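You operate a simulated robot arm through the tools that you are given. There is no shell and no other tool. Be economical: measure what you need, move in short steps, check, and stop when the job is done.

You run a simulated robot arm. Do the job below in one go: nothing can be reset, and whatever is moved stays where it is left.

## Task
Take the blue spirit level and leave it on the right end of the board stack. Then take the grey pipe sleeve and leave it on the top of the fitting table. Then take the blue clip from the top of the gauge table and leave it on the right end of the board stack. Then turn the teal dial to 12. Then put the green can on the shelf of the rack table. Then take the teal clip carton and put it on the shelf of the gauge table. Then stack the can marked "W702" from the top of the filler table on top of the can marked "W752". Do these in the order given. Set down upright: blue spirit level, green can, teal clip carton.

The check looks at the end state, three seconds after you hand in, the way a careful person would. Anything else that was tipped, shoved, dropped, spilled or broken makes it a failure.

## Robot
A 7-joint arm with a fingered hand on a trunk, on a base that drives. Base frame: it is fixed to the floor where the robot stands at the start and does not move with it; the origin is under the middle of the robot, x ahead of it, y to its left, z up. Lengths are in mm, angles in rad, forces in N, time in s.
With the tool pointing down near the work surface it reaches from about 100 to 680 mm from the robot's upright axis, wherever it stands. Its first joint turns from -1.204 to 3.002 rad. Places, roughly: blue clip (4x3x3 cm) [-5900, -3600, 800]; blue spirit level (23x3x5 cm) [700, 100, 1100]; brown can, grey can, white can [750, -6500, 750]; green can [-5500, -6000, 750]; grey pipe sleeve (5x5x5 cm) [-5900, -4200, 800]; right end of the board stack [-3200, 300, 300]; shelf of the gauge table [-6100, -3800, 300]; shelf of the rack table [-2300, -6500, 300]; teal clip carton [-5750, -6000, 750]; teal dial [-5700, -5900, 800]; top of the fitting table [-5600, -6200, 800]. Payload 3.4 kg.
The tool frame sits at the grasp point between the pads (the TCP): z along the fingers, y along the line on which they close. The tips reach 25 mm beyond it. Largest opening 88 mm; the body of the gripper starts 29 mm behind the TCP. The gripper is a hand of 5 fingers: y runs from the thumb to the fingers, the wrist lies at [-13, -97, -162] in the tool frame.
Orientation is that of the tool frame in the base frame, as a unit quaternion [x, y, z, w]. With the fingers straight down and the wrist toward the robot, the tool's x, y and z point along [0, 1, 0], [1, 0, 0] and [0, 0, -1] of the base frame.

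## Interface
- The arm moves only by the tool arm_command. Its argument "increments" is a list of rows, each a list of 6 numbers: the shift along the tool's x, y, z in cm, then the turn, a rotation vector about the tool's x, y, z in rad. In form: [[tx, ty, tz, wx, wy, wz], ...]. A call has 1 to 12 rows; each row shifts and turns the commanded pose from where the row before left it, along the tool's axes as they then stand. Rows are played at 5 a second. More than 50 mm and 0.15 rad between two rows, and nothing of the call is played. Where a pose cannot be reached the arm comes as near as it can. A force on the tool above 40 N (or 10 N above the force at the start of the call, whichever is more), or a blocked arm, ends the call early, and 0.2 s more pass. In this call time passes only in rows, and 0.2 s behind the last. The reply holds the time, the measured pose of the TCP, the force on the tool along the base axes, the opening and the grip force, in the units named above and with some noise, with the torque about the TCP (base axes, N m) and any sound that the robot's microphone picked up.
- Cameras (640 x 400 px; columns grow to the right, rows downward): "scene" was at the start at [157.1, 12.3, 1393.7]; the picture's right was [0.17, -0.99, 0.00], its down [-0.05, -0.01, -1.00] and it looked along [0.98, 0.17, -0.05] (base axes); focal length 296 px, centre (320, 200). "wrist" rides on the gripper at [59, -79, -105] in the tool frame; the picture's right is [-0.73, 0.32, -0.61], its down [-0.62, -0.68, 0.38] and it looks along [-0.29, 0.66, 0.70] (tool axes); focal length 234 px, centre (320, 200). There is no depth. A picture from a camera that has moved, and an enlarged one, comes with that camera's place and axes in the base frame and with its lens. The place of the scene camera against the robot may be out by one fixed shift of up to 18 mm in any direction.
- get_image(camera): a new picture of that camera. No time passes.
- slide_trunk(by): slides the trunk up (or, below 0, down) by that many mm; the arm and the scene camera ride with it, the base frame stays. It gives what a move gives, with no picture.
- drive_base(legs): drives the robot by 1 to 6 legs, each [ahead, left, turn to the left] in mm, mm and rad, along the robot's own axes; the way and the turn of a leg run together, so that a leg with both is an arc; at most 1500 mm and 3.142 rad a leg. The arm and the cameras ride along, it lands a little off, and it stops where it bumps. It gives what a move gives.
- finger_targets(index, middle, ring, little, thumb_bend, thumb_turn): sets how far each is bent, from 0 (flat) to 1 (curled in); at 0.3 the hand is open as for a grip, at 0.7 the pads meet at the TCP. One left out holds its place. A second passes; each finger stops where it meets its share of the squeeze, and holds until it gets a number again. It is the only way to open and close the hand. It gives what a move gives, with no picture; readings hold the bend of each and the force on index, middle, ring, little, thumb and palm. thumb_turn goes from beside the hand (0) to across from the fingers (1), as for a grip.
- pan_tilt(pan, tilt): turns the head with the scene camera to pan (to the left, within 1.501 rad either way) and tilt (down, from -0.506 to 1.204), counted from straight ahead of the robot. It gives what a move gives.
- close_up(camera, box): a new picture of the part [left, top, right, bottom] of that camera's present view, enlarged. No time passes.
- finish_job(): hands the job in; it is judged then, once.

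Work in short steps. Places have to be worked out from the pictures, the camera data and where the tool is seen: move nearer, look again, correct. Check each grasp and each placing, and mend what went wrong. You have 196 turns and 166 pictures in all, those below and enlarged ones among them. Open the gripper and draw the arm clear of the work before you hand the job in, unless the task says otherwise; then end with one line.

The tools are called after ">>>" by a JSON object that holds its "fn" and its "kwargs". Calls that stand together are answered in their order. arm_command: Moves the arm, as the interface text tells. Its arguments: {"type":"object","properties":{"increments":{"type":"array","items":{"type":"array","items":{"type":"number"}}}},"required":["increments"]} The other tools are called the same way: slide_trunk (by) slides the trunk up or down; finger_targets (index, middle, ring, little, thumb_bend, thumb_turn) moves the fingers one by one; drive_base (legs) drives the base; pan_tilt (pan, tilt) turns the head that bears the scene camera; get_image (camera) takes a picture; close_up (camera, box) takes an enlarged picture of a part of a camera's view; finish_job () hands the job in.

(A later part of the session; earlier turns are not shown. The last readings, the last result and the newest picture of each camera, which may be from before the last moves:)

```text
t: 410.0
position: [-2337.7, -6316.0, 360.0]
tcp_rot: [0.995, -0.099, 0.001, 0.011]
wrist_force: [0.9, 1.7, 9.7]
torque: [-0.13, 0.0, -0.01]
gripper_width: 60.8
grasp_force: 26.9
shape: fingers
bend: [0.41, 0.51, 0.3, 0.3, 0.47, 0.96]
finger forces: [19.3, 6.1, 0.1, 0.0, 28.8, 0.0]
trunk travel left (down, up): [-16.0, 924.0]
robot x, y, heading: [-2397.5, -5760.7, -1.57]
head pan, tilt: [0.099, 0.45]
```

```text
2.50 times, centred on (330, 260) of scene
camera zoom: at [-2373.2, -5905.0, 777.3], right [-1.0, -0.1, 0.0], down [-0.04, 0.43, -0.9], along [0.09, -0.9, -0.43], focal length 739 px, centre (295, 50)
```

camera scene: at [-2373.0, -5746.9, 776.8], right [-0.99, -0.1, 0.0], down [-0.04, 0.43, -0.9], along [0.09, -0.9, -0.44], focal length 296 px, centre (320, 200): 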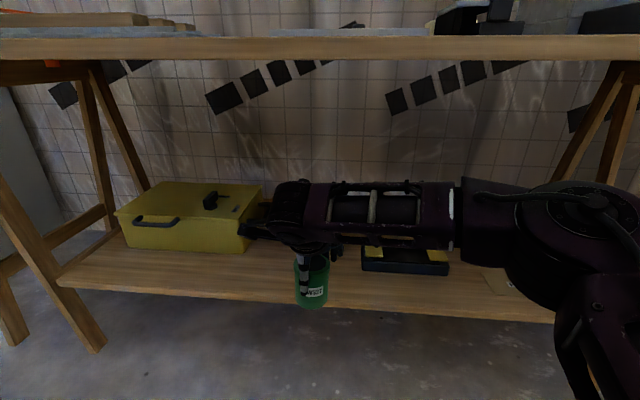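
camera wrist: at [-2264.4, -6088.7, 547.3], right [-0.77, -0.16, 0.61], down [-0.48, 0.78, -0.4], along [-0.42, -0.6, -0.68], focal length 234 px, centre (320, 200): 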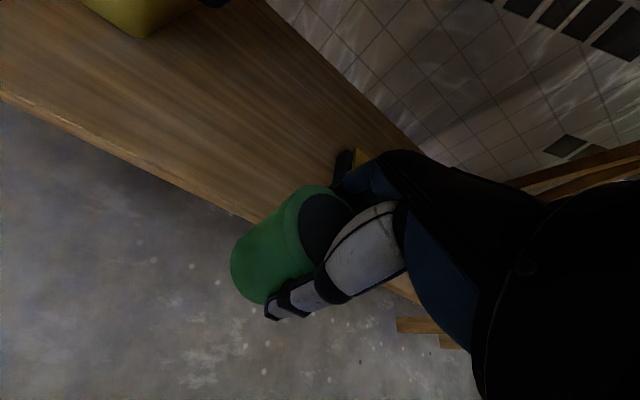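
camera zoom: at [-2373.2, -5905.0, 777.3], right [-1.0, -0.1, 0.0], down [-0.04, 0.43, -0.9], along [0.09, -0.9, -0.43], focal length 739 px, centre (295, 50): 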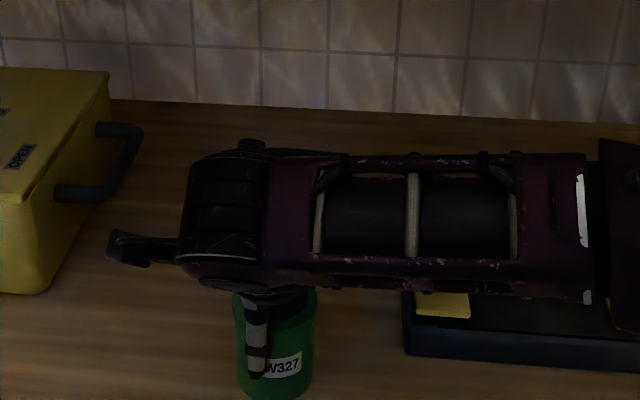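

Contact (≈10 N): the can is on the shelf. I open, rise 8.5 cm (as on entry) and back out.

>>> {"fn": "finger_targets", "kwargs": {"index": 0.3, "middle": 0.3, "thumb_bend": 0.25}}

>>> {"fn": "arm_command", "kwargs": {"increments": [[0, 0, -1.5, 0, 0, 0], [0, 0, -2.5, 0, 0, 0], [0, 0, -3, 0, 0, 0], [0, 0, -3, 0, 0, 0]]}}

>>> {"fn": "get_image", "kwargs": {"camera": "wrist"}}

```text
t: 411.0
position: [-2339.1, -6315.6, 357.4]
tcp_rot: [0.995, -0.1, 0.0, 0.009]
wrist_force: [0.4, 0.1, 0.3]
torque: [0.02, 0.0, 0.02]
gripper_width: 88.3
grasp_force: 0.1
shape: fingers
bend: [0.3, 0.3, 0.3, 0.3, 0.25, 0.97]
finger forces: [0.2, 0.1, 0.0, 0.0, 0.0, 0.1]
trunk travel left (down, up): [-16.0, 924.0]
robot x, y, heading: [-2399.6, -5761.9, -1.568]
head pan, tilt: [0.099, 0.45]
```

```text
t: 412.0
position: [-2337.2, -6313.6, 458.6]
tcp_rot: [0.995, -0.1, 0.0, 0.009]
wrist_force: [0.1, -0.6, 0.3]
torque: [0.01, -0.01, 0.0]
gripper_width: 88.2
grasp_force: 0.0
shape: fingers
bend: [0.3, 0.3, 0.3, 0.3, 0.25, 0.97]
finger forces: [0.0, 0.1, 0.0, 0.0, 0.0, 0.0]
trunk travel left (down, up): [-16.0, 924.0]
robot x, y, heading: [-2399.2, -5760.1, -1.573]
head pan, tilt: [0.099, 0.45]
```

```text
26 pictures are left
camera wrist: at [-2264.5, -6247.3, 562.1], right [-0.77, -0.16, 0.61], down [-0.48, 0.78, -0.4], along [-0.42, -0.6, -0.68], focal length 234 px, centre (320, 200)
```

wrist: 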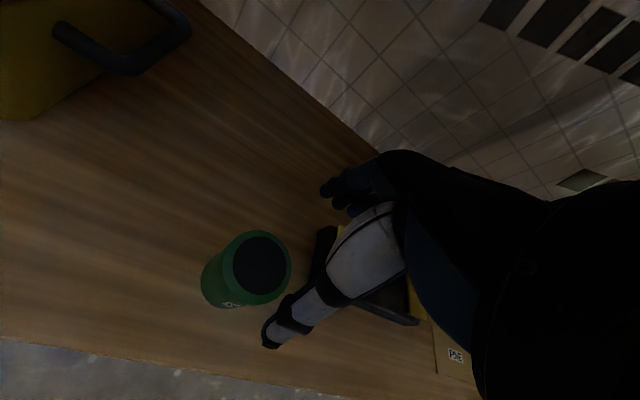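

The can stands upright on the rack shelf. I back out, raise the trunk and return to the fitting table for the teal carton.

>>> {"fn": "drive_base", "kwargs": {"legs": [[-800, 0, 0]]}}

>>> {"fn": "slide_trunk", "kwargs": {"by": 400}}

>>> {"fn": "slide_trunk", "kwargs": {"by": 140}}

>>> {"fn": "drive_base", "kwargs": {"legs": [[0, -1120, 0], [0, -1120, 0], [0, -1110, 0], [500, 0, 0]]}}

>>> {"fn": "pan_tilt", "kwargs": {"pan": 0.0, "tilt": 0.75}}

>>> {"fn": "get_image", "kwargs": {"camera": "scene"}}

```text
t: 416.3
position: [-2338.9, -5510.9, 458.1]
tcp_rot: [0.994, -0.105, 0.0, 0.009]
wrist_force: [0.6, 0.3, 0.6]
torque: [0.02, -0.02, -0.02]
gripper_width: 88.0
grasp_force: 0.0
shape: fingers
bend: [0.3, 0.3, 0.3, 0.3, 0.25, 0.97]
finger forces: [0.0, 0.0, 0.0, 0.1, 0.1, 0.0]
trunk travel left (down, up): [-16.0, 924.0]
robot x, y, heading: [-2391.6, -4957.2, -1.584]
head pan, tilt: [0.099, 0.45]
```

```text
t: 420.1
position: [-2339.3, -5509.8, 860.0]
tcp_rot: [0.994, -0.105, 0.0, 0.008]
wrist_force: [0.2, -0.4, -0.1]
torque: [0.01, 0.01, -0.01]
gripper_width: 88.3
grasp_force: 0.1
shape: fingers
bend: [0.3, 0.3, 0.3, 0.3, 0.25, 0.97]
finger forces: [0.1, 0.1, 0.1, 0.0, 0.0, 0.0]
trunk travel left (down, up): [-416.0, 524.0]
robot x, y, heading: [-2393.4, -4957.6, -1.578]
head pan, tilt: [0.099, 0.45]
```

```text
t: 421.8
position: [-2338.4, -5510.5, 997.5]
tcp_rot: [0.994, -0.105, 0.0, 0.009]
wrist_force: [-0.6, -0.8, -0.7]
torque: [0.01, 0.01, -0.01]
gripper_width: 88.1
grasp_force: 0.1
shape: fingers
bend: [0.3, 0.3, 0.3, 0.3, 0.25, 0.97]
finger forces: [0.0, 0.0, 0.0, 0.0, 0.0, 0.0]
trunk travel left (down, up): [-556.0, 384.0]
robot x, y, heading: [-2395.7, -4958.2, -1.582]
head pan, tilt: [0.099, 0.45]
```

```text
t: 440.7
position: [-5673.2, -6014.4, 998.4]
tcp_rot: [0.995, -0.098, 0.001, 0.008]
wrist_force: [-0.7, -1.2, -0.6]
torque: [0.0, 0.01, 0.0]
gripper_width: 88.2
grasp_force: 0.0
shape: fingers
bend: [0.3, 0.3, 0.3, 0.3, 0.25, 0.97]
finger forces: [0.0, 0.1, 0.1, 0.0, 0.0, 0.1]
trunk travel left (down, up): [-556.0, 384.0]
robot x, y, heading: [-5738.3, -5457.0, -1.566]
head pan, tilt: [0.099, 0.45]
```

```text
t: 441.5
position: [-5674.0, -6014.5, 999.3]
tcp_rot: [0.995, -0.098, 0.0, 0.009]
wrist_force: [-0.6, -0.2, 0.4]
torque: [0.0, -0.01, 0.02]
gripper_width: 88.1
grasp_force: 0.0
shape: fingers
bend: [0.3, 0.3, 0.3, 0.3, 0.25, 0.97]
finger forces: [0.0, 0.0, 0.0, 0.0, 0.0, 0.0]
trunk travel left (down, up): [-556.0, 384.0]
robot x, y, heading: [-5737.4, -5459.7, -1.565]
head pan, tilt: [0.0, 0.75]
```

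```text
25 pictures are left
camera scene: at [-5720.8, -5597.1, 1290.5], right [-1.0, 0.0, 0.0], down [0.0, 0.68, -0.73], along [0.0, -0.73, -0.68], focal length 296 px, centre (320, 200)
```

scene: 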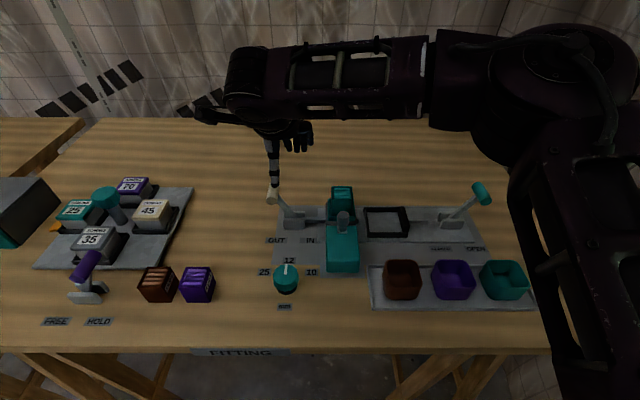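

I raise slightly, move above the carton (≈(-5781,-6068)) and turn the hand so it grips across x.

>>> {"fn": "arm_command", "kwargs": {"increments": [[-3.1, 2.45, -1.5, 0, 0, 0], [-3.1, 2.45, -1.5, 0, 0, 0], [-3.1, 2.45, 0, 0, 0, 0], [0, 0, 0, 0, 0, -0.148], [0, 0, 0, 0, 0, -0.148], [0, 0, 0, 0, 0, -0.148], [0, 0, 0, 0, 0, -0.148], [0, 0, 0, 0, 0, -0.148], [0, 0, 0, 0, 0, -0.148], [0, 0, 0, 0, 0, -0.148], [0, 0, 0, 0, 0, -0.148], [0, 0, 0, 0, 0, -0.148]]}}

>>> {"fn": "arm_command", "kwargs": {"increments": [[0, 0, 0, 0, 0, -0.148], [0, 0, 0, 0, 0, -0.06]]}}

>>> {"fn": "get_image", "kwargs": {"camera": "wrist"}}

>>> {"fn": "close_up", "kwargs": {"camera": "scene", "box": [270, 150, 410, 260]}}

```text
t: 444.1
position: [-5779.5, -6067.2, 1029.8]
tcp_rot: [0.842, 0.54, -0.005, 0.007]
wrist_force: [-0.1, -0.1, 0.4]
torque: [0.02, -0.03, 0.02]
gripper_width: 88.1
grasp_force: 0.0
shape: fingers
bend: [0.3, 0.3, 0.3, 0.3, 0.25, 0.97]
finger forces: [0.0, 0.0, 0.0, 0.0, 0.1, 0.1]
trunk travel left (down, up): [-556.0, 384.0]
robot x, y, heading: [-5741.0, -5460.4, -1.56]
head pan, tilt: [0.0, 0.75]
```

```text
t: 444.7
position: [-5780.6, -6067.7, 1029.2]
tcp_rot: [0.781, 0.624, -0.006, 0.007]
wrist_force: [-0.8, 0.0, 0.4]
torque: [0.0, -0.04, 0.02]
gripper_width: 88.0
grasp_force: 0.1
shape: fingers
bend: [0.3, 0.3, 0.3, 0.3, 0.25, 0.97]
finger forces: [0.1, 0.1, 0.0, 0.0, 0.0, 0.0]
trunk travel left (down, up): [-556.0, 384.0]
robot x, y, heading: [-5741.6, -5462.1, -1.566]
head pan, tilt: [0.0, 0.75]
```

```text
24 pictures are left
camera wrist: at [-5843.4, -5990.9, 1133.3], right [0.15, -0.77, 0.62], down [-0.8, -0.46, -0.37], along [0.58, -0.44, -0.69], focal length 234 px, centre (320, 200)
```

wrist: 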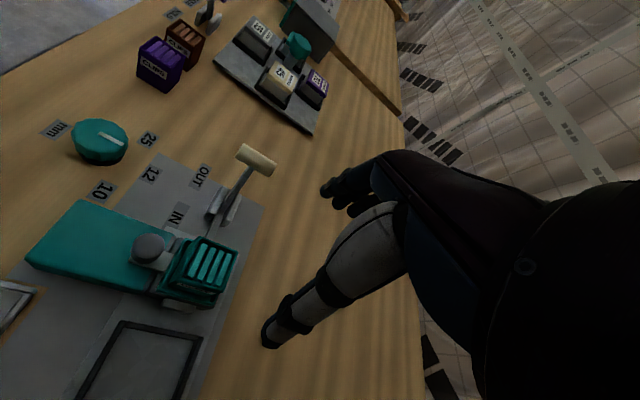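

```text
3.64 times, centred on (340, 205) of scene
camera zoom: at [-5720.9, -5597.1, 1290.4], right [-1.0, 0.0, 0.0], down [0.0, 0.68, -0.73], along [0.0, -0.73, -0.68], focal length 1075 px, centre (247, 182)
```

zoom: 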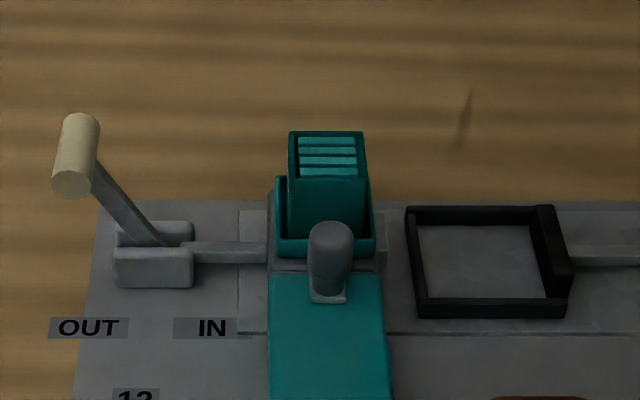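

The carton (≈43×37 mm, top z≈885) is at (-5777,-6037), standing in a holder cup. I finish the turn, centre, and go down to z≈930.

>>> {"fn": "arm_command", "kwargs": {"increments": [[0, 0, 0, 0, 0, -0.14], [0, 0, 0, 0, 0, -0.08], [3.07, 0.36, 2, 0, 0, 0], [0, 0, 4, 0, 0, 0], [0, 0, 4, 0, 0, 0]]}}

>>> {"fn": "get_image", "kwargs": {"camera": "wrist"}}

>>> {"fn": "close_up", "kwargs": {"camera": "scene", "box": [270, 150, 410, 260]}}

```text
t: 445.9
position: [-5776.4, -6039.2, 929.6]
tcp_rot: [0.709, 0.705, -0.007, 0.006]
wrist_force: [-0.4, -0.2, 0.4]
torque: [0.01, -0.03, -0.05]
gripper_width: 88.2
grasp_force: 0.1
shape: fingers
bend: [0.3, 0.3, 0.3, 0.3, 0.25, 0.97]
finger forces: [0.0, 0.0, 0.1, 0.0, 0.0, 0.1]
trunk travel left (down, up): [-556.0, 384.0]
robot x, y, heading: [-5741.9, -5458.4, -1.564]
head pan, tilt: [0.0, 0.75]
```

```text
22 pictures are left
camera wrist: at [-5855.0, -5978.6, 1033.4], right [0.32, -0.72, 0.62], down [-0.69, -0.63, -0.37], along [0.65, -0.31, -0.69], focal length 234 px, centre (320, 200)
```

wrist: 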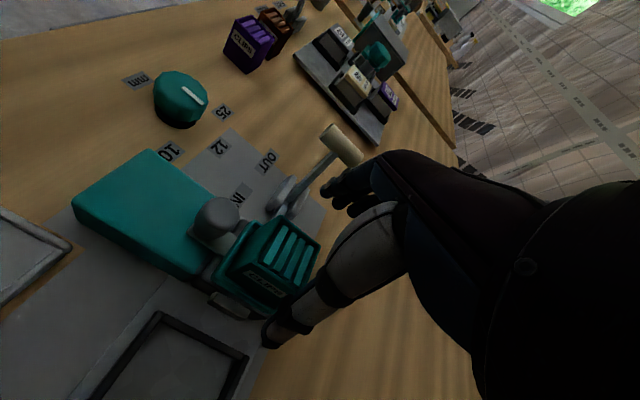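

```text
3.64 times, centred on (340, 205) of scene
camera zoom: at [-5721.7, -5597.4, 1290.4], right [-1.0, 0.0, 0.0], down [0.0, 0.68, -0.73], along [0.0, -0.73, -0.68], focal length 1075 px, centre (247, 182)
```

zoom: 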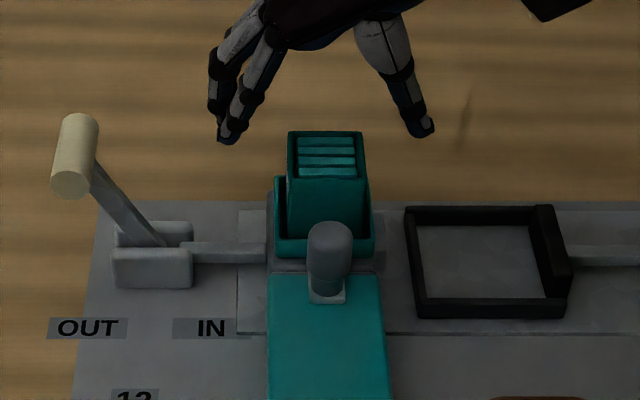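

Aligned. I descend to z≈868 and close gently.

>>> {"fn": "arm_command", "kwargs": {"increments": [[0, 0, 2.5, 0, 0, 0], [0, 0, 2, 0, 0, 0], [0, 0, 1.6, 0, 0, 0]]}}

>>> {"fn": "finger_targets", "kwargs": {"index": 0.62, "middle": 0.62, "thumb_bend": 0.6}}

>>> {"fn": "close_up", "kwargs": {"camera": "scene", "box": [270, 150, 410, 260]}}

```text
t: 446.7
position: [-5775.4, -6041.0, 868.7]
tcp_rot: [0.71, 0.705, -0.007, 0.006]
wrist_force: [-1.5, 0.1, -0.5]
torque: [-0.04, -0.02, -0.01]
gripper_width: 88.3
grasp_force: 0.2
shape: fingers
bend: [0.3, 0.3, 0.3, 0.3, 0.25, 0.97]
finger forces: [0.0, 0.0, 0.0, 0.0, 0.0, 0.0]
trunk travel left (down, up): [-556.0, 384.0]
robot x, y, heading: [-5737.4, -5456.8, -1.56]
head pan, tilt: [0.0, 0.75]
```

```text
t: 447.7
position: [-5775.7, -6040.1, 869.6]
tcp_rot: [0.709, 0.705, -0.008, 0.007]
wrist_force: [2.1, -0.4, 3.4]
torque: [-0.04, -0.24, 0.04]
gripper_width: 49.6
grasp_force: 13.7
shape: fingers
bend: [0.51, 0.53, 0.3, 0.3, 0.45, 0.97]
finger forces: [6.6, 9.0, 0.0, 0.1, 12.1, 0.0]
trunk travel left (down, up): [-556.0, 384.0]
robot x, y, heading: [-5738.0, -5462.0, -1.564]
head pan, tilt: [0.0, 0.75]
```

```text
3.64 times, centred on (340, 205) of scene
camera zoom: at [-5720.6, -5596.8, 1290.4], right [-1.0, 0.0, 0.0], down [0.0, 0.68, -0.73], along [0.0, -0.73, -0.68], focal length 1075 px, centre (247, 182)
```

zoom: 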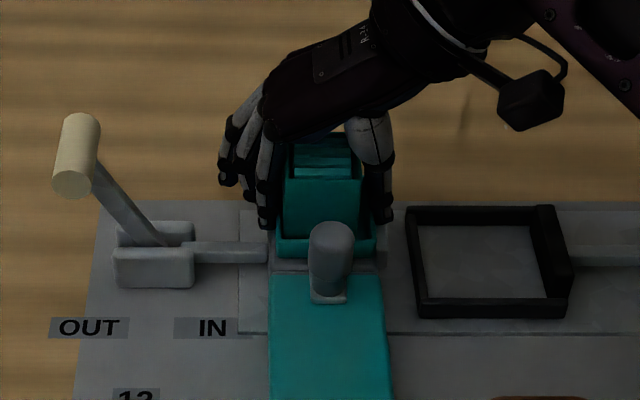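

The reading (49.6) suggests the fingers grip the cup rim rather than the carton. I open a bit, rise 18 mm and close again.

>>> {"fn": "finger_targets", "kwargs": {"index": 0.4, "middle": 0.4, "thumb_bend": 0.35}}

>>> {"fn": "arm_command", "kwargs": {"increments": [[0, 0, -1.8, 0, 0, 0]]}}

>>> {"fn": "finger_targets", "kwargs": {"index": 0.65, "middle": 0.65, "thumb_bend": 0.63}}

>>> {"fn": "close_up", "kwargs": {"camera": "scene", "box": [270, 150, 410, 260]}}

```text
t: 448.7
position: [-5776.0, -6040.3, 868.1]
tcp_rot: [0.709, 0.705, -0.006, 0.006]
wrist_force: [0.4, -0.5, -0.6]
torque: [-0.02, 0.0, 0.01]
gripper_width: 68.6
grasp_force: 0.0
shape: fingers
bend: [0.4, 0.4, 0.3, 0.3, 0.35, 0.97]
finger forces: [0.0, 0.0, 0.0, 0.1, 0.1, 0.0]
trunk travel left (down, up): [-556.0, 384.0]
robot x, y, heading: [-5736.4, -5459.0, -1.563]
head pan, tilt: [0.0, 0.75]
```

```text
t: 449.1
position: [-5775.0, -6038.5, 887.6]
tcp_rot: [0.709, 0.705, -0.007, 0.006]
wrist_force: [-0.2, -0.3, 0.0]
torque: [0.03, 0.01, -0.02]
gripper_width: 68.7
grasp_force: 0.1
shape: fingers
bend: [0.4, 0.4, 0.3, 0.3, 0.35, 0.97]
finger forces: [0.0, 0.1, 0.1, 0.0, 0.0, 0.0]
trunk travel left (down, up): [-556.0, 384.0]
robot x, y, heading: [-5733.6, -5460.4, -1.563]
head pan, tilt: [0.0, 0.75]
```

```text
t: 450.1
position: [-5774.6, -6038.2, 886.3]
tcp_rot: [0.709, 0.705, -0.007, 0.007]
wrist_force: [-0.1, -0.2, 1.8]
torque: [0.01, -0.09, -0.01]
gripper_width: 35.3
grasp_force: 10.6
shape: fingers
bend: [0.56, 0.58, 0.3, 0.3, 0.53, 0.96]
finger forces: [5.9, 5.2, 0.0, 0.1, 10.6, 0.0]
trunk travel left (down, up): [-556.0, 384.0]
robot x, y, heading: [-5738.3, -5463.6, -1.565]
head pan, tilt: [0.0, 0.75]
```

```text
3.64 times, centred on (340, 205) of scene
camera zoom: at [-5720.8, -5596.8, 1290.4], right [-1.0, 0.0, 0.0], down [0.0, 0.68, -0.73], along [0.0, -0.73, -0.68], focal length 1075 px, centre (247, 182)
```

zoom: 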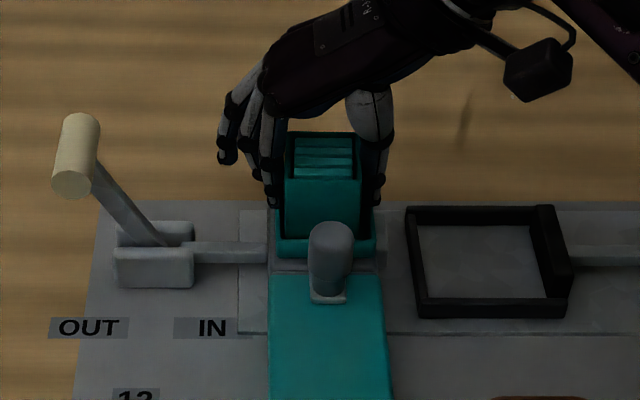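

Now the carton itself is gripped. I tighten and lift slowly.

>>> {"fn": "finger_targets", "kwargs": {"index": 0.7, "middle": 0.71, "thumb_bend": 0.7}}

>>> {"fn": "arm_command", "kwargs": {"increments": [[0, 0, -1, 0, 0, 0], [0, 0, -1, 0, 0, 0]]}}

>>> {"fn": "arm_command", "kwargs": {"increments": [[0, 0, -2, 0, 0, 0], [0, 0, -3, 0, 0, 0], [0, 0, -3, 0, 0, 0], [0, 0, -3, 0, 0, 0]]}}

>>> {"fn": "get_image", "kwargs": {"camera": "scene"}}

```text
t: 451.1
position: [-5775.3, -6039.9, 886.6]
tcp_rot: [0.709, 0.706, -0.007, 0.005]
wrist_force: [0.9, 0.5, 2.8]
torque: [-0.05, -0.05, 0.06]
gripper_width: 35.0
grasp_force: 17.0
shape: fingers
bend: [0.56, 0.6, 0.3, 0.3, 0.54, 0.96]
finger forces: [8.5, 8.3, 0.0, 0.0, 16.2, 0.1]
trunk travel left (down, up): [-556.0, 384.0]
robot x, y, heading: [-5739.2, -5460.0, -1.564]
head pan, tilt: [0.0, 0.75]
```

```text
t: 451.7
position: [-5774.6, -6040.6, 905.8]
tcp_rot: [0.709, 0.705, -0.007, 0.006]
wrist_force: [0.3, 0.0, -0.8]
torque: [0.02, 0.0, 0.0]
gripper_width: 34.9
grasp_force: 15.4
shape: fingers
bend: [0.56, 0.6, 0.3, 0.3, 0.54, 0.95]
finger forces: [8.2, 7.6, 0.1, 0.0, 15.9, 0.0]
trunk travel left (down, up): [-556.0, 384.0]
robot x, y, heading: [-5741.7, -5461.0, -1.563]
head pan, tilt: [0.0, 0.75]
```

```text
t: 452.7
position: [-5776.1, -6037.6, 1016.3]
tcp_rot: [0.71, 0.705, -0.007, 0.005]
wrist_force: [-0.6, 1.4, -0.4]
torque: [-0.02, 0.03, -0.02]
gripper_width: 35.0
grasp_force: 16.3
shape: fingers
bend: [0.56, 0.6, 0.3, 0.3, 0.54, 0.95]
finger forces: [8.2, 7.6, 0.0, 0.0, 15.7, 0.1]
trunk travel left (down, up): [-556.0, 384.0]
robot x, y, heading: [-5741.8, -5461.9, -1.571]
head pan, tilt: [0.0, 0.75]
```

```text
18 pictures are left
camera scene: at [-5720.5, -5596.6, 1290.4], right [-1.0, 0.0, 0.0], down [0.0, 0.68, -0.73], along [0.0, -0.73, -0.68], focal length 296 px, centre (320, 200)
```

scene: 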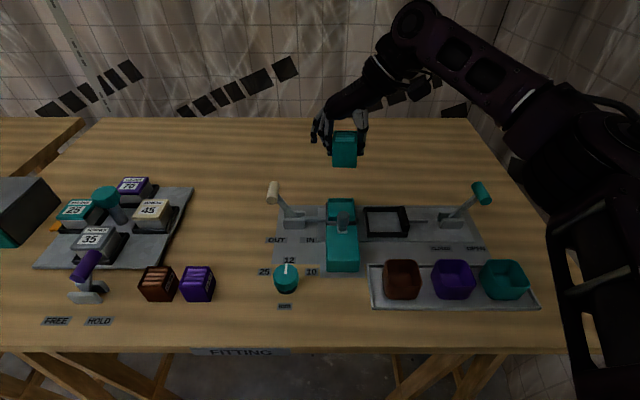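

The carton is free and upright in the hand. I retract, unwind, and drive to the gauge table's shelf, lowering the trunk there.

>>> {"fn": "arm_command", "kwargs": {"increments": [[3.75, 0, 0, 0, 0, 0], [3.75, 0, 0, 0, 0, 0], [3.75, 0, 0, 0, 0, 0], [3.75, 0, 0, 0, 0, 0], [0, 0, 0, 0, 0, 0.148], [0, 0, 0, 0, 0, 0.148], [0, 0, 0, 0, 0, 0.148], [0, 0, 0, 0, 0, 0.148], [0, 0, 0, 0, 0, 0.148], [0, 0, 0, 0, 0, 0.148], [0, 0, 0, 0, 0, 0.148], [0, 0, 0, 0, 0, 0.148]]}}

>>> {"fn": "arm_command", "kwargs": {"increments": [[0, 0, 0, 0, 0, 0.14], [0, 0, 0, 0, 0, 0.14]]}}

>>> {"fn": "drive_base", "kwargs": {"legs": [[-500, 0, 0], [0, 540, 0], [0, 0, -1.57], [0, -985, 0]]}}

>>> {"fn": "slide_trunk", "kwargs": {"by": -400}}

>>> {"fn": "slide_trunk", "kwargs": {"by": -140}}

>>> {"fn": "pan_tilt", "kwargs": {"pan": 0.0, "tilt": 0.45}}

>>> {"fn": "get_image", "kwargs": {"camera": "scene"}}

```text
t: 455.3
position: [-5774.7, -5886.0, 1014.1]
tcp_rot: [0.982, 0.188, -0.002, 0.01]
wrist_force: [0.6, -0.5, -0.8]
torque: [-0.04, 0.02, -0.03]
gripper_width: 34.8
grasp_force: 16.2
shape: fingers
bend: [0.57, 0.6, 0.3, 0.3, 0.54, 0.95]
finger forces: [7.9, 7.5, 0.0, 0.0, 15.4, 0.1]
trunk travel left (down, up): [-556.0, 384.0]
robot x, y, heading: [-5738.4, -5462.7, -1.565]
head pan, tilt: [0.0, 0.75]
```

```text
t: 455.9
position: [-5774.4, -5887.7, 1013.2]
tcp_rot: [0.999, 0.05, -0.001, 0.009]
wrist_force: [-0.4, -0.2, -0.7]
torque: [-0.01, 0.04, -0.01]
gripper_width: 34.6
grasp_force: 15.3
shape: fingers
bend: [0.57, 0.6, 0.3, 0.3, 0.54, 0.95]
finger forces: [7.9, 7.6, 0.0, 0.0, 15.4, 0.1]
trunk travel left (down, up): [-556.0, 384.0]
robot x, y, heading: [-5736.4, -5460.3, -1.564]
head pan, tilt: [0.0, 0.75]
```

```text
t: 470.1
position: [-5632.8, -3925.2, 1013.0]
tcp_rot: [0.741, -0.671, -0.006, 0.004]
wrist_force: [0.3, -0.9, -0.5]
torque: [0.03, -0.01, 0.0]
gripper_width: 34.4
grasp_force: 15.1
shape: fingers
bend: [0.57, 0.6, 0.3, 0.3, 0.54, 0.95]
finger forces: [7.6, 7.3, 0.0, 0.0, 15.1, 0.0]
trunk travel left (down, up): [-556.0, 384.0]
robot x, y, heading: [-5208.2, -3963.3, -3.138]
head pan, tilt: [0.0, 0.75]
```

```text
t: 474.0
position: [-5633.2, -3925.5, 613.5]
tcp_rot: [0.741, -0.671, -0.007, 0.006]
wrist_force: [0.0, -1.3, -1.1]
torque: [0.02, -0.01, -0.04]
gripper_width: 34.5
grasp_force: 15.3
shape: fingers
bend: [0.57, 0.6, 0.3, 0.3, 0.54, 0.95]
finger forces: [7.8, 7.4, 0.0, 0.0, 15.2, 0.1]
trunk travel left (down, up): [-156.0, 784.0]
robot x, y, heading: [-5206.7, -3961.2, -3.138]
head pan, tilt: [0.0, 0.75]
```

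```text
t: 475.6
position: [-5633.6, -3926.2, 473.7]
tcp_rot: [0.741, -0.671, -0.007, 0.006]
wrist_force: [-0.3, 0.2, -0.1]
torque: [-0.01, -0.01, -0.03]
gripper_width: 34.1
grasp_force: 14.8
shape: fingers
bend: [0.57, 0.6, 0.3, 0.3, 0.54, 0.95]
finger forces: [7.7, 7.5, 0.0, 0.1, 15.2, 0.0]
trunk travel left (down, up): [-16.0, 924.0]
robot x, y, heading: [-5208.9, -3963.1, -3.142]
head pan, tilt: [0.0, 0.75]
```

```text
t: 476.4
position: [-5634.5, -3925.6, 474.4]
tcp_rot: [0.741, -0.671, -0.007, 0.006]
wrist_force: [-0.5, 0.1, -1.6]
torque: [0.0, 0.01, -0.03]
gripper_width: 34.3
grasp_force: 15.0
shape: fingers
bend: [0.57, 0.6, 0.3, 0.3, 0.54, 0.95]
finger forces: [7.7, 7.4, 0.0, 0.0, 15.1, 0.0]
trunk travel left (down, up): [-16.0, 924.0]
robot x, y, heading: [-5208.9, -3962.7, -3.136]
head pan, tilt: [0.0, 0.45]
```

```text
17 pictures are left
camera scene: at [-5332.1, -3965.9, 776.7], right [0.0, 1.0, 0.0], down [0.44, 0.0, -0.9], along [-0.9, 0.0, -0.44], focal length 296 px, centre (320, 200)
```

scene: 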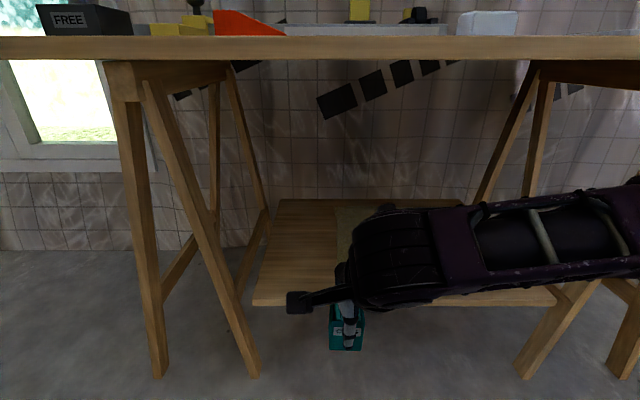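

The shelf front edge is at x≈-5808, spanning y -4110…-3460. I'll use the free part left of the mat, y≈-3995. I line up, extend and drive in.

>>> {"fn": "arm_command", "kwargs": {"increments": [[0, 4, 1, 0, 0, 0], [0, 4, 1, 0, 0, 0], [0, 4, 1, 0, 0, 0]]}}

>>> {"fn": "drive_base", "kwargs": {"legs": [[0, 58, 0], [135, 0, 0]]}}

>>> {"fn": "get_image", "kwargs": {"camera": "scene"}}

```text
t: 477.2
position: [-5752.6, -3937.2, 445.1]
tcp_rot: [0.741, -0.671, -0.007, 0.005]
wrist_force: [0.3, 0.3, -0.8]
torque: [-0.01, 0.01, 0.01]
gripper_width: 34.3
grasp_force: 15.4
shape: fingers
bend: [0.57, 0.6, 0.3, 0.3, 0.54, 0.95]
finger forces: [7.8, 7.4, 0.0, 0.0, 15.2, 0.0]
trunk travel left (down, up): [-16.0, 924.0]
robot x, y, heading: [-5205.9, -3961.7, -3.142]
head pan, tilt: [0.0, 0.45]
```

```text
t: 479.1
position: [-5888.3, -3995.4, 445.6]
tcp_rot: [0.741, -0.671, -0.008, 0.005]
wrist_force: [-0.3, -0.1, -1.5]
torque: [0.0, -0.01, -0.04]
gripper_width: 34.4
grasp_force: 14.7
shape: fingers
bend: [0.57, 0.6, 0.3, 0.3, 0.54, 0.95]
finger forces: [7.8, 7.3, 0.0, 0.0, 15.2, 0.0]
trunk travel left (down, up): [-16.0, 924.0]
robot x, y, heading: [-5344.2, -4019.4, -3.136]
head pan, tilt: [0.0, 0.45]
```

```text
16 pictures are left
camera scene: at [-5468.3, -4023.5, 776.8], right [0.0, 1.0, 0.0], down [0.44, 0.0, -0.9], along [-0.9, 0.0, -0.44], focal length 296 px, centre (320, 200)
```

scene: 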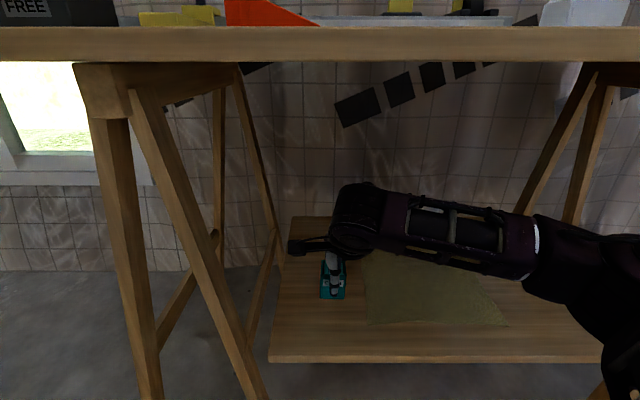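

Clear over the shelf. I lower to z≈375, then step to contact.

>>> {"fn": "arm_command", "kwargs": {"increments": [[0, 0, 3, 0, 0, 0], [0, 0, 2, 0, 0, 0], [0, 0, 1.5, 0, 0, 0]]}}

>>> {"fn": "arm_command", "kwargs": {"increments": [[0, 0, 0.6, 0, 0, 0]]}}

>>> {"fn": "arm_command", "kwargs": {"increments": [[0, 0, 0.6, 0, 0, 0]]}}

>>> {"fn": "arm_command", "kwargs": {"increments": [[0, 0, 0.5, 0, 0, 0]]}}

```text
t: 479.9
position: [-5889.3, -3994.5, 381.0]
tcp_rot: [0.741, -0.672, -0.007, 0.006]
wrist_force: [-1.0, 0.1, -0.9]
torque: [0.01, 0.0, 0.0]
gripper_width: 34.5
grasp_force: 15.2
shape: fingers
bend: [0.57, 0.6, 0.3, 0.3, 0.54, 0.95]
finger forces: [7.7, 7.4, 0.0, 0.0, 15.1, 0.0]
trunk travel left (down, up): [-16.0, 924.0]
robot x, y, heading: [-5345.4, -4019.8, -3.138]
head pan, tilt: [0.0, 0.45]
```

```text
t: 480.3
position: [-5889.6, -3994.5, 375.0]
tcp_rot: [0.741, -0.671, -0.007, 0.006]
wrist_force: [0.6, -0.7, -0.9]
torque: [0.01, 0.03, -0.05]
gripper_width: 34.6
grasp_force: 15.0
shape: fingers
bend: [0.57, 0.6, 0.3, 0.3, 0.54, 0.95]
finger forces: [7.8, 7.4, 0.0, 0.0, 15.2, 0.1]
trunk travel left (down, up): [-16.0, 924.0]
robot x, y, heading: [-5341.5, -4015.9, -3.147]
head pan, tilt: [0.0, 0.45]
```

```text
t: 480.7
position: [-5889.5, -3994.8, 368.1]
tcp_rot: [0.742, -0.671, -0.007, 0.005]
wrist_force: [1.0, 0.1, -1.1]
torque: [0.0, 0.0, -0.01]
gripper_width: 34.4
grasp_force: 14.9
shape: fingers
bend: [0.57, 0.6, 0.3, 0.3, 0.54, 0.95]
finger forces: [7.7, 7.4, 0.0, 0.0, 15.1, 0.0]
trunk travel left (down, up): [-16.0, 924.0]
robot x, y, heading: [-5341.7, -4018.8, -3.141]
head pan, tilt: [0.0, 0.45]
```

```text
t: 481.1
position: [-5891.0, -3994.4, 363.3]
tcp_rot: [0.742, -0.671, -0.007, 0.006]
wrist_force: [-0.1, -0.1, -0.7]
torque: [0.0, -0.01, 0.0]
gripper_width: 34.5
grasp_force: 14.6
shape: fingers
bend: [0.57, 0.6, 0.3, 0.3, 0.54, 0.95]
finger forces: [7.7, 7.5, 0.0, 0.0, 15.1, 0.0]
trunk travel left (down, up): [-16.0, 924.0]
robot x, y, heading: [-5342.4, -4016.5, -3.142]
head pan, tilt: [0.0, 0.45]
```

>>> {"fn": "arm_command", "kwargs": {"increments": [[0, 0, 0.5, 0, 0, 0]]}}

>>> {"fn": "arm_command", "kwargs": {"increments": [[0, 0, 0.5, 0, 0, 0]]}}

>>> {"fn": "arm_command", "kwargs": {"increments": [[0, 0, 0.5, 0, 0, 0]]}}

>>> {"fn": "arm_command", "kwargs": {"increments": [[0, 0, 0.4, 0, 0, 0]]}}

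```text
t: 481.5
position: [-5890.3, -3995.8, 358.3]
tcp_rot: [0.741, -0.671, -0.008, 0.005]
wrist_force: [-0.7, -0.9, -0.7]
torque: [-0.03, 0.03, 0.01]
gripper_width: 34.4
grasp_force: 15.2
shape: fingers
bend: [0.57, 0.6, 0.3, 0.3, 0.54, 0.95]
finger forces: [7.7, 7.3, 0.0, 0.0, 15.1, 0.0]
trunk travel left (down, up): [-16.0, 924.0]
robot x, y, heading: [-5344.3, -4025.5, -3.136]
head pan, tilt: [0.0, 0.45]
```

```text
t: 481.9
position: [-5890.7, -3995.0, 354.0]
tcp_rot: [0.741, -0.671, -0.008, 0.006]
wrist_force: [-0.7, 0.7, -1.9]
torque: [0.02, 0.0, -0.01]
gripper_width: 34.5
grasp_force: 14.9
shape: fingers
bend: [0.57, 0.6, 0.3, 0.3, 0.54, 0.95]
finger forces: [7.7, 7.3, 0.0, 0.0, 15.1, 0.0]
trunk travel left (down, up): [-16.0, 924.0]
robot x, y, heading: [-5338.7, -4019.5, -3.14]
head pan, tilt: [0.0, 0.45]
```

```text
t: 482.3
position: [-5890.0, -3995.6, 349.0]
tcp_rot: [0.742, -0.671, -0.007, 0.005]
wrist_force: [0.7, -0.1, -1.0]
torque: [0.0, -0.01, -0.01]
gripper_width: 34.4
grasp_force: 15.5
shape: fingers
bend: [0.57, 0.6, 0.3, 0.3, 0.54, 0.95]
finger forces: [7.8, 7.4, 0.1, 0.0, 15.1, 0.0]
trunk travel left (down, up): [-16.0, 924.0]
robot x, y, heading: [-5347.0, -4019.2, -3.136]
head pan, tilt: [0.0, 0.45]
```

```text
t: 482.7
position: [-5890.4, -3995.1, 345.9]
tcp_rot: [0.741, -0.672, -0.007, 0.006]
wrist_force: [0.3, 0.2, -1.0]
torque: [0.06, -0.02, -0.01]
gripper_width: 34.4
grasp_force: 15.3
shape: fingers
bend: [0.57, 0.6, 0.3, 0.3, 0.54, 0.95]
finger forces: [7.7, 7.4, 0.1, 0.0, 15.1, 0.0]
trunk travel left (down, up): [-16.0, 924.0]
robot x, y, heading: [-5340.0, -4020.9, -3.143]
head pan, tilt: [0.0, 0.45]
```

>>> {"fn": "arm_command", "kwargs": {"increments": [[0, 0, 0.4, 0, 0, 0]]}}

>>> {"fn": "arm_command", "kwargs": {"increments": [[0, 0, 0.4, 0, 0, 0]]}}

>>> {"fn": "close_up", "kwargs": {"camera": "scene", "box": [240, 180, 460, 360]}}

```text
t: 483.1
position: [-5890.4, -3995.2, 341.3]
tcp_rot: [0.742, -0.671, -0.008, 0.005]
wrist_force: [-0.1, 0.5, -0.9]
torque: [0.04, 0.01, 0.01]
gripper_width: 34.4
grasp_force: 14.7
shape: fingers
bend: [0.57, 0.6, 0.3, 0.3, 0.54, 0.95]
finger forces: [7.7, 7.5, 0.0, 0.0, 15.1, 0.0]
trunk travel left (down, up): [-16.0, 924.0]
robot x, y, heading: [-5344.9, -4021.0, -3.14]
head pan, tilt: [0.0, 0.45]
```

```text
t: 483.5
position: [-5890.2, -3994.4, 336.3]
tcp_rot: [0.742, -0.67, -0.007, 0.005]
wrist_force: [0.3, -0.5, -0.7]
torque: [0.0, 0.01, 0.05]
gripper_width: 34.5
grasp_force: 14.5
shape: fingers
bend: [0.57, 0.6, 0.3, 0.3, 0.54, 0.95]
finger forces: [7.7, 7.4, 0.0, 0.0, 15.1, 0.1]
trunk travel left (down, up): [-16.0, 924.0]
robot x, y, heading: [-5345.1, -4024.1, -3.145]
head pan, tilt: [0.0, 0.45]
```

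```text
2.22 times, centred on (350, 270) of scene
camera zoom: at [-5468.3, -4023.5, 776.8], right [0.0, 1.0, 0.0], down [0.44, 0.0, -0.9], along [-0.9, 0.0, -0.44], focal length 657 px, centre (253, 44)
```

zoom: 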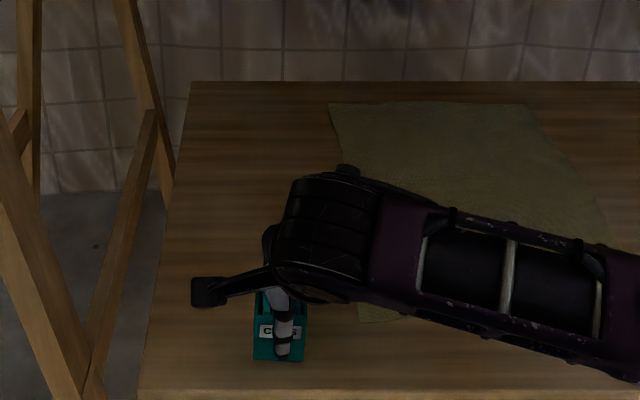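

>>> {"fn": "arm_command", "kwargs": {"increments": [[0, 0, 0.3, 0, 0, 0]]}}

>>> {"fn": "arm_command", "kwargs": {"increments": [[0, 0, 0.3, 0, 0, 0]]}}

>>> {"fn": "arm_command", "kwargs": {"increments": [[0, 0, 0.3, 0, 0, 0]]}}

>>> {"fn": "arm_command", "kwargs": {"increments": [[0, 0, 0.3, 0, 0, 0]]}}

```text
t: 483.9
position: [-5890.9, -3994.6, 334.1]
tcp_rot: [0.741, -0.671, -0.008, 0.006]
wrist_force: [-0.5, 0.5, -0.8]
torque: [0.05, 0.04, 0.01]
gripper_width: 34.3
grasp_force: 15.3
shape: fingers
bend: [0.57, 0.6, 0.3, 0.3, 0.54, 0.95]
finger forces: [7.6, 7.4, 0.1, 0.0, 15.2, 0.0]
trunk travel left (down, up): [-16.0, 924.0]
robot x, y, heading: [-5341.1, -4017.5, -3.135]
head pan, tilt: [0.0, 0.45]
```

```text
t: 484.3
position: [-5890.4, -3993.5, 332.0]
tcp_rot: [0.741, -0.671, -0.008, 0.006]
wrist_force: [-0.3, -1.4, 3.2]
torque: [0.05, 0.05, -0.01]
gripper_width: 34.5
grasp_force: 16.1
shape: fingers
bend: [0.57, 0.6, 0.3, 0.3, 0.54, 0.95]
finger forces: [7.7, 8.1, 0.0, 0.0, 16.2, 0.0]
trunk travel left (down, up): [-16.0, 924.0]
robot x, y, heading: [-5340.6, -4020.6, -3.139]
head pan, tilt: [0.0, 0.45]
```

```text
t: 484.7
position: [-5890.5, -3995.5, 331.3]
tcp_rot: [0.742, -0.671, -0.009, 0.008]
wrist_force: [1.9, -0.2, 13.8]
torque: [0.03, 0.16, 0.01]
gripper_width: 34.4
grasp_force: 17.4
shape: fingers
bend: [0.58, 0.6, 0.3, 0.3, 0.54, 0.95]
finger forces: [7.7, 8.8, 0.1, 0.0, 18.6, 0.0]
trunk travel left (down, up): [-16.0, 924.0]
robot x, y, heading: [-5344.3, -4021.6, -3.139]
head pan, tilt: [0.0, 0.45]
```

```text
t: 485.1
position: [-5890.7, -3996.4, 328.9]
tcp_rot: [0.742, -0.671, -0.01, 0.01]
wrist_force: [2.9, 0.3, 25.0]
torque: [-0.01, 0.07, -0.01]
gripper_width: 34.4
grasp_force: 18.3
shape: fingers
bend: [0.58, 0.6, 0.3, 0.3, 0.55, 0.95]
finger forces: [8.0, 9.5, 0.0, 0.0, 19.5, 0.0]
trunk travel left (down, up): [-16.0, 924.0]
robot x, y, heading: [-5346.9, -4019.2, -3.138]
head pan, tilt: [0.0, 0.45]
```

The carton is firmly on the shelf (25 N, a bit much). I back up 4 mm, open, rise and check.

>>> {"fn": "arm_command", "kwargs": {"increments": [[0, 0, -0.5, 0, 0, 0]]}}

>>> {"fn": "finger_targets", "kwargs": {"index": 0.4, "middle": 0.4, "thumb_bend": 0.4}}

>>> {"fn": "finger_targets", "kwargs": {"index": 0.3, "middle": 0.3, "thumb_bend": 0.25}}

>>> {"fn": "arm_command", "kwargs": {"increments": [[0, 0, -1.5, 0, 0, 0], [0, 0, -2.5, 0, 0, 0], [0, 0, -3, 0, 0, 0], [0, 0, -3, 0, 0, 0], [0, 0, -1.5, 0, 0, 0]]}}

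>>> {"fn": "get_image", "kwargs": {"camera": "wrist"}}

```text
t: 485.5
position: [-5890.8, -3995.6, 328.3]
tcp_rot: [0.741, -0.672, -0.008, 0.005]
wrist_force: [-3.3, -1.9, 12.7]
torque: [0.04, 0.35, 0.02]
gripper_width: 34.3
grasp_force: 17.2
shape: fingers
bend: [0.57, 0.6, 0.3, 0.3, 0.56, 0.95]
finger forces: [9.3, 10.2, 0.1, 0.1, 16.0, 0.0]
trunk travel left (down, up): [-16.0, 924.0]
robot x, y, heading: [-5344.2, -4021.9, -3.139]
head pan, tilt: [0.0, 0.45]
```

```text
t: 486.5
position: [-5890.0, -3995.0, 330.1]
tcp_rot: [0.741, -0.671, -0.007, 0.006]
wrist_force: [1.0, -1.3, -0.9]
torque: [0.0, 0.02, -0.02]
gripper_width: 63.2
grasp_force: 0.1
shape: fingers
bend: [0.4, 0.4, 0.3, 0.3, 0.4, 0.97]
finger forces: [0.0, 0.1, 0.1, 0.0, 0.2, 0.0]
trunk travel left (down, up): [-16.0, 924.0]
robot x, y, heading: [-5346.3, -4021.9, -3.138]
head pan, tilt: [0.0, 0.45]
```

```text
t: 487.5
position: [-5889.8, -3995.7, 329.6]
tcp_rot: [0.741, -0.671, -0.007, 0.006]
wrist_force: [0.6, 0.5, -0.1]
torque: [-0.02, -0.02, -0.03]
gripper_width: 87.6
grasp_force: 0.0
shape: fingers
bend: [0.3, 0.3, 0.3, 0.3, 0.25, 0.97]
finger forces: [0.0, 0.1, 0.0, 0.0, 0.1, 0.1]
trunk travel left (down, up): [-16.0, 924.0]
robot x, y, heading: [-5346.7, -4020.6, -3.139]
head pan, tilt: [0.0, 0.45]
```

```text
t: 488.7
position: [-5887.2, -3994.5, 444.9]
tcp_rot: [0.741, -0.671, -0.007, 0.006]
wrist_force: [-0.3, -0.1, -0.3]
torque: [-0.01, 0.0, 0.02]
gripper_width: 87.9
grasp_force: 0.2
shape: fingers
bend: [0.3, 0.3, 0.3, 0.3, 0.25, 0.97]
finger forces: [0.0, 0.1, 0.0, 0.0, 0.1, 0.0]
trunk travel left (down, up): [-16.0, 924.0]
robot x, y, heading: [-5343.8, -4022.7, -3.134]
head pan, tilt: [0.0, 0.45]
```

```text
14 pictures are left
camera wrist: at [-5802.4, -4045.9, 548.0], right [-0.38, 0.69, 0.62], down [0.61, 0.69, -0.39], along [-0.69, 0.22, -0.68], focal length 234 px, centre (320, 200)
```

wrist: 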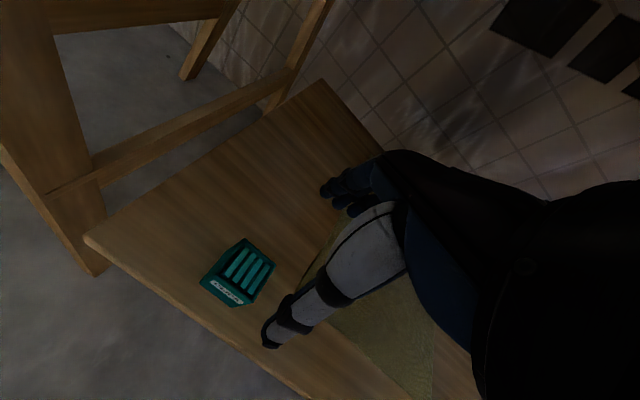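

The carton stands upright on the gauge shelf. I back out, raise the trunk and head east along y≈-4960 toward the filler table.

>>> {"fn": "drive_base", "kwargs": {"legs": [[-600, 0, 0]]}}

>>> {"fn": "slide_trunk", "kwargs": {"by": 400}}

>>> {"fn": "slide_trunk", "kwargs": {"by": 160}}

>>> {"fn": "drive_base", "kwargs": {"legs": [[0, 0, 1.57], [940, 0, 0], [0, 1250, 0], [0, 1200, 0]]}}

>>> {"fn": "pan_tilt", "kwargs": {"pan": 1.2, "tilt": 0.25}}

>>> {"fn": "get_image", "kwargs": {"camera": "scene"}}

```text
t: 492.1
position: [-5291.6, -3992.5, 445.1]
tcp_rot: [0.741, -0.672, -0.007, 0.005]
wrist_force: [-0.1, -0.5, 1.1]
torque: [0.01, -0.01, -0.04]
gripper_width: 87.7
grasp_force: 0.0
shape: fingers
bend: [0.3, 0.3, 0.3, 0.3, 0.25, 0.97]
finger forces: [0.1, 0.0, 0.1, 0.1, 0.1, 0.0]
trunk travel left (down, up): [-16.0, 924.0]
robot x, y, heading: [-4744.4, -4016.8, 3.139]
head pan, tilt: [0.0, 0.45]
```

```text
t: 495.9
position: [-5291.5, -3991.8, 845.0]
tcp_rot: [0.74, -0.673, -0.007, 0.005]
wrist_force: [-0.1, 0.3, 0.4]
torque: [0.03, 0.01, 0.0]
gripper_width: 87.8
grasp_force: 0.1
shape: fingers
bend: [0.3, 0.3, 0.3, 0.3, 0.25, 0.97]
finger forces: [0.0, 0.0, 0.0, 0.0, 0.0, 0.1]
trunk travel left (down, up): [-416.0, 524.0]
robot x, y, heading: [-4747.6, -4022.1, 3.148]
head pan, tilt: [0.0, 0.45]
```

```text
t: 497.7
position: [-5292.3, -3993.7, 1005.0]
tcp_rot: [0.74, -0.672, -0.007, 0.006]
wrist_force: [-0.4, -0.1, 0.0]
torque: [-0.01, 0.04, 0.01]
gripper_width: 87.9
grasp_force: 0.2
shape: fingers
bend: [0.3, 0.3, 0.3, 0.3, 0.25, 0.97]
finger forces: [0.0, 0.0, 0.1, 0.0, 0.0, 0.0]
trunk travel left (down, up): [-576.0, 364.0]
robot x, y, heading: [-4746.3, -4020.0, 3.138]
head pan, tilt: [0.0, 0.45]
```

```text
t: 518.1
position: [-2310.9, -5510.4, 1005.0]
tcp_rot: [0.999, 0.049, -0.001, 0.009]
wrist_force: [0.0, 0.4, -0.4]
torque: [-0.01, 0.02, 0.0]
gripper_width: 87.8
grasp_force: 0.1
shape: fingers
bend: [0.3, 0.3, 0.3, 0.3, 0.25, 0.97]
finger forces: [0.0, 0.0, 0.0, 0.0, 0.1, 0.0]
trunk travel left (down, up): [-576.0, 364.0]
robot x, y, heading: [-2287.0, -4964.6, -1.572]
head pan, tilt: [0.0, 0.45]
```

```text
t: 519.5
position: [-2312.0, -5510.3, 1004.6]
tcp_rot: [0.999, 0.048, -0.002, 0.01]
wrist_force: [0.2, 0.2, -0.2]
torque: [0.0, -0.01, 0.02]
gripper_width: 88.0
grasp_force: 0.1
shape: fingers
bend: [0.3, 0.3, 0.3, 0.3, 0.25, 0.97]
finger forces: [0.1, 0.0, 0.1, 0.1, 0.0, 0.0]
trunk travel left (down, up): [-576.0, 364.0]
robot x, y, heading: [-2284.2, -4965.3, -1.571]
head pan, tilt: [1.201, 0.25]
```

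```text
13 pictures are left
camera scene: at [-2181.0, -5051.8, 1355.5], right [-0.36, -0.93, 0.0], down [-0.23, 0.09, -0.97], along [0.9, -0.35, -0.25], focal length 296 px, centre (320, 200)
```

scene: 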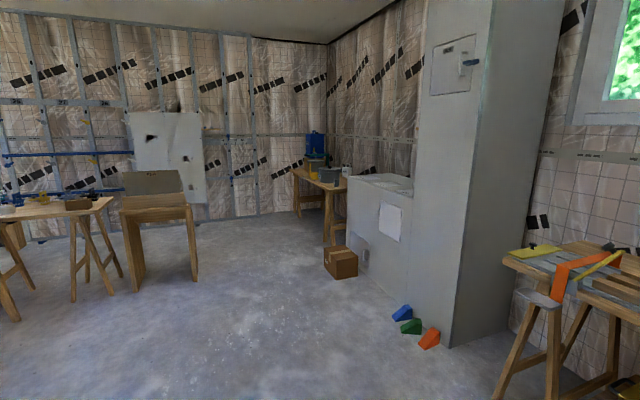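

A sawhorse stands at (450,-4455…-4880), so I shift the lane to y≈-5450, then strafe to x≈720.

>>> {"fn": "drive_base", "kwargs": {"legs": [[480, 0, 0], [0, 1500, 0], [0, 1500, 0]]}}

>>> {"fn": "slide_trunk", "kwargs": {"by": 80}}

>>> {"fn": "pan_tilt", "kwargs": {"pan": 0.0, "tilt": 0.6}}

>>> {"fn": "get_image", "kwargs": {"camera": "scene"}}

```text
t: 536.5
position: [684.6, -5982.0, 1005.4]
tcp_rot: [0.999, 0.045, -0.001, 0.009]
wrist_force: [-0.7, -0.5, 0.7]
torque: [0.02, 0.0, -0.01]
gripper_width: 87.8
grasp_force: 0.2
shape: fingers
bend: [0.3, 0.3, 0.3, 0.3, 0.25, 0.97]
finger forces: [0.1, 0.0, 0.0, 0.1, 0.1, 0.0]
trunk travel left (down, up): [-576.0, 364.0]
robot x, y, heading: [715.5, -5438.6, -1.575]
head pan, tilt: [1.201, 0.25]
```

```text
t: 537.6
position: [685.0, -5982.5, 1083.8]
tcp_rot: [0.999, 0.045, -0.002, 0.009]
wrist_force: [-0.6, 0.3, 0.7]
torque: [-0.03, 0.03, 0.03]
gripper_width: 87.9
grasp_force: 0.1
shape: fingers
bend: [0.3, 0.3, 0.3, 0.3, 0.25, 0.97]
finger forces: [0.1, 0.1, 0.1, 0.0, 0.0, 0.0]
trunk travel left (down, up): [-656.0, 284.0]
robot x, y, heading: [717.7, -5436.6, -1.577]
head pan, tilt: [1.201, 0.25]
```

```text
t: 539.0
position: [684.7, -5981.5, 1085.4]
tcp_rot: [0.999, 0.045, -0.001, 0.009]
wrist_force: [-0.4, 0.6, -1.3]
torque: [0.03, 0.01, 0.0]
gripper_width: 88.0
grasp_force: 0.0
shape: fingers
bend: [0.3, 0.3, 0.3, 0.3, 0.25, 0.97]
finger forces: [0.0, 0.1, 0.0, 0.0, 0.1, 0.1]
trunk travel left (down, up): [-656.0, 284.0]
robot x, y, heading: [714.1, -5439.9, -1.572]
head pan, tilt: [0.0, 0.6]
```

```text
12 pictures are left
camera scene: at [731.4, -5579.0, 1403.3], right [-1.0, 0.01, 0.0], down [0.0, 0.56, -0.83], along [-0.01, -0.83, -0.56], focal length 296 px, centre (320, 200)
```

scene: 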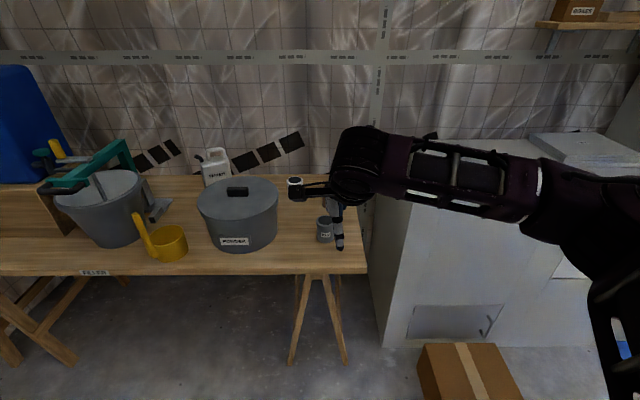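

Grey and white cans are visible; the third is hidden by the hand. I shift the hand right and zoom in to read labels.

>>> {"fn": "arm_command", "kwargs": {"increments": [[-4.8, 0, -0.5, 0, 0, 0], [-4.8, 0, -0.5, 0, 0, 0], [-4.8, 0, -0.5, 0, 0, 0], [-4.8, 0, -0.5, 0, 0, 0]]}}

>>> {"fn": "close_up", "kwargs": {"camera": "scene", "box": [250, 150, 400, 260]}}

```text
t: 540.0
position: [490.9, -5998.7, 1107.1]
tcp_rot: [0.999, 0.045, -0.001, 0.009]
wrist_force: [-0.3, -0.5, 0.0]
torque: [-0.02, 0.01, 0.02]
gripper_width: 87.5
grasp_force: 0.0
shape: fingers
bend: [0.3, 0.3, 0.3, 0.3, 0.25, 0.97]
finger forces: [0.0, 0.1, 0.0, 0.0, 0.0, 0.1]
trunk travel left (down, up): [-656.0, 284.0]
robot x, y, heading: [716.4, -5437.9, -1.578]
head pan, tilt: [0.0, 0.6]
```

```text
3.64 times, centred on (325, 205) of scene
camera zoom: at [729.7, -5578.7, 1403.3], right [-1.0, 0.01, 0.0], down [0.01, 0.56, -0.83], along [-0.01, -0.83, -0.56], focal length 1075 px, centre (302, 182)
```

zoom: 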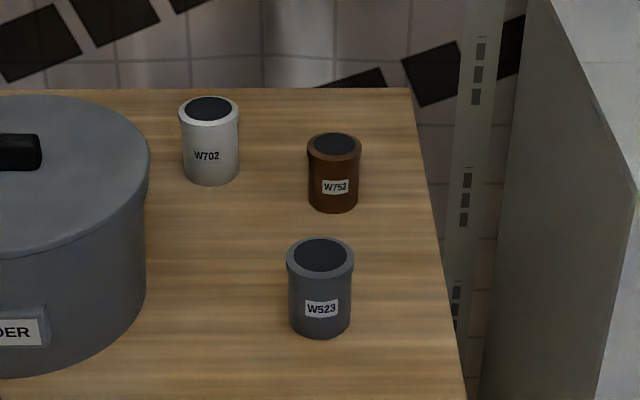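

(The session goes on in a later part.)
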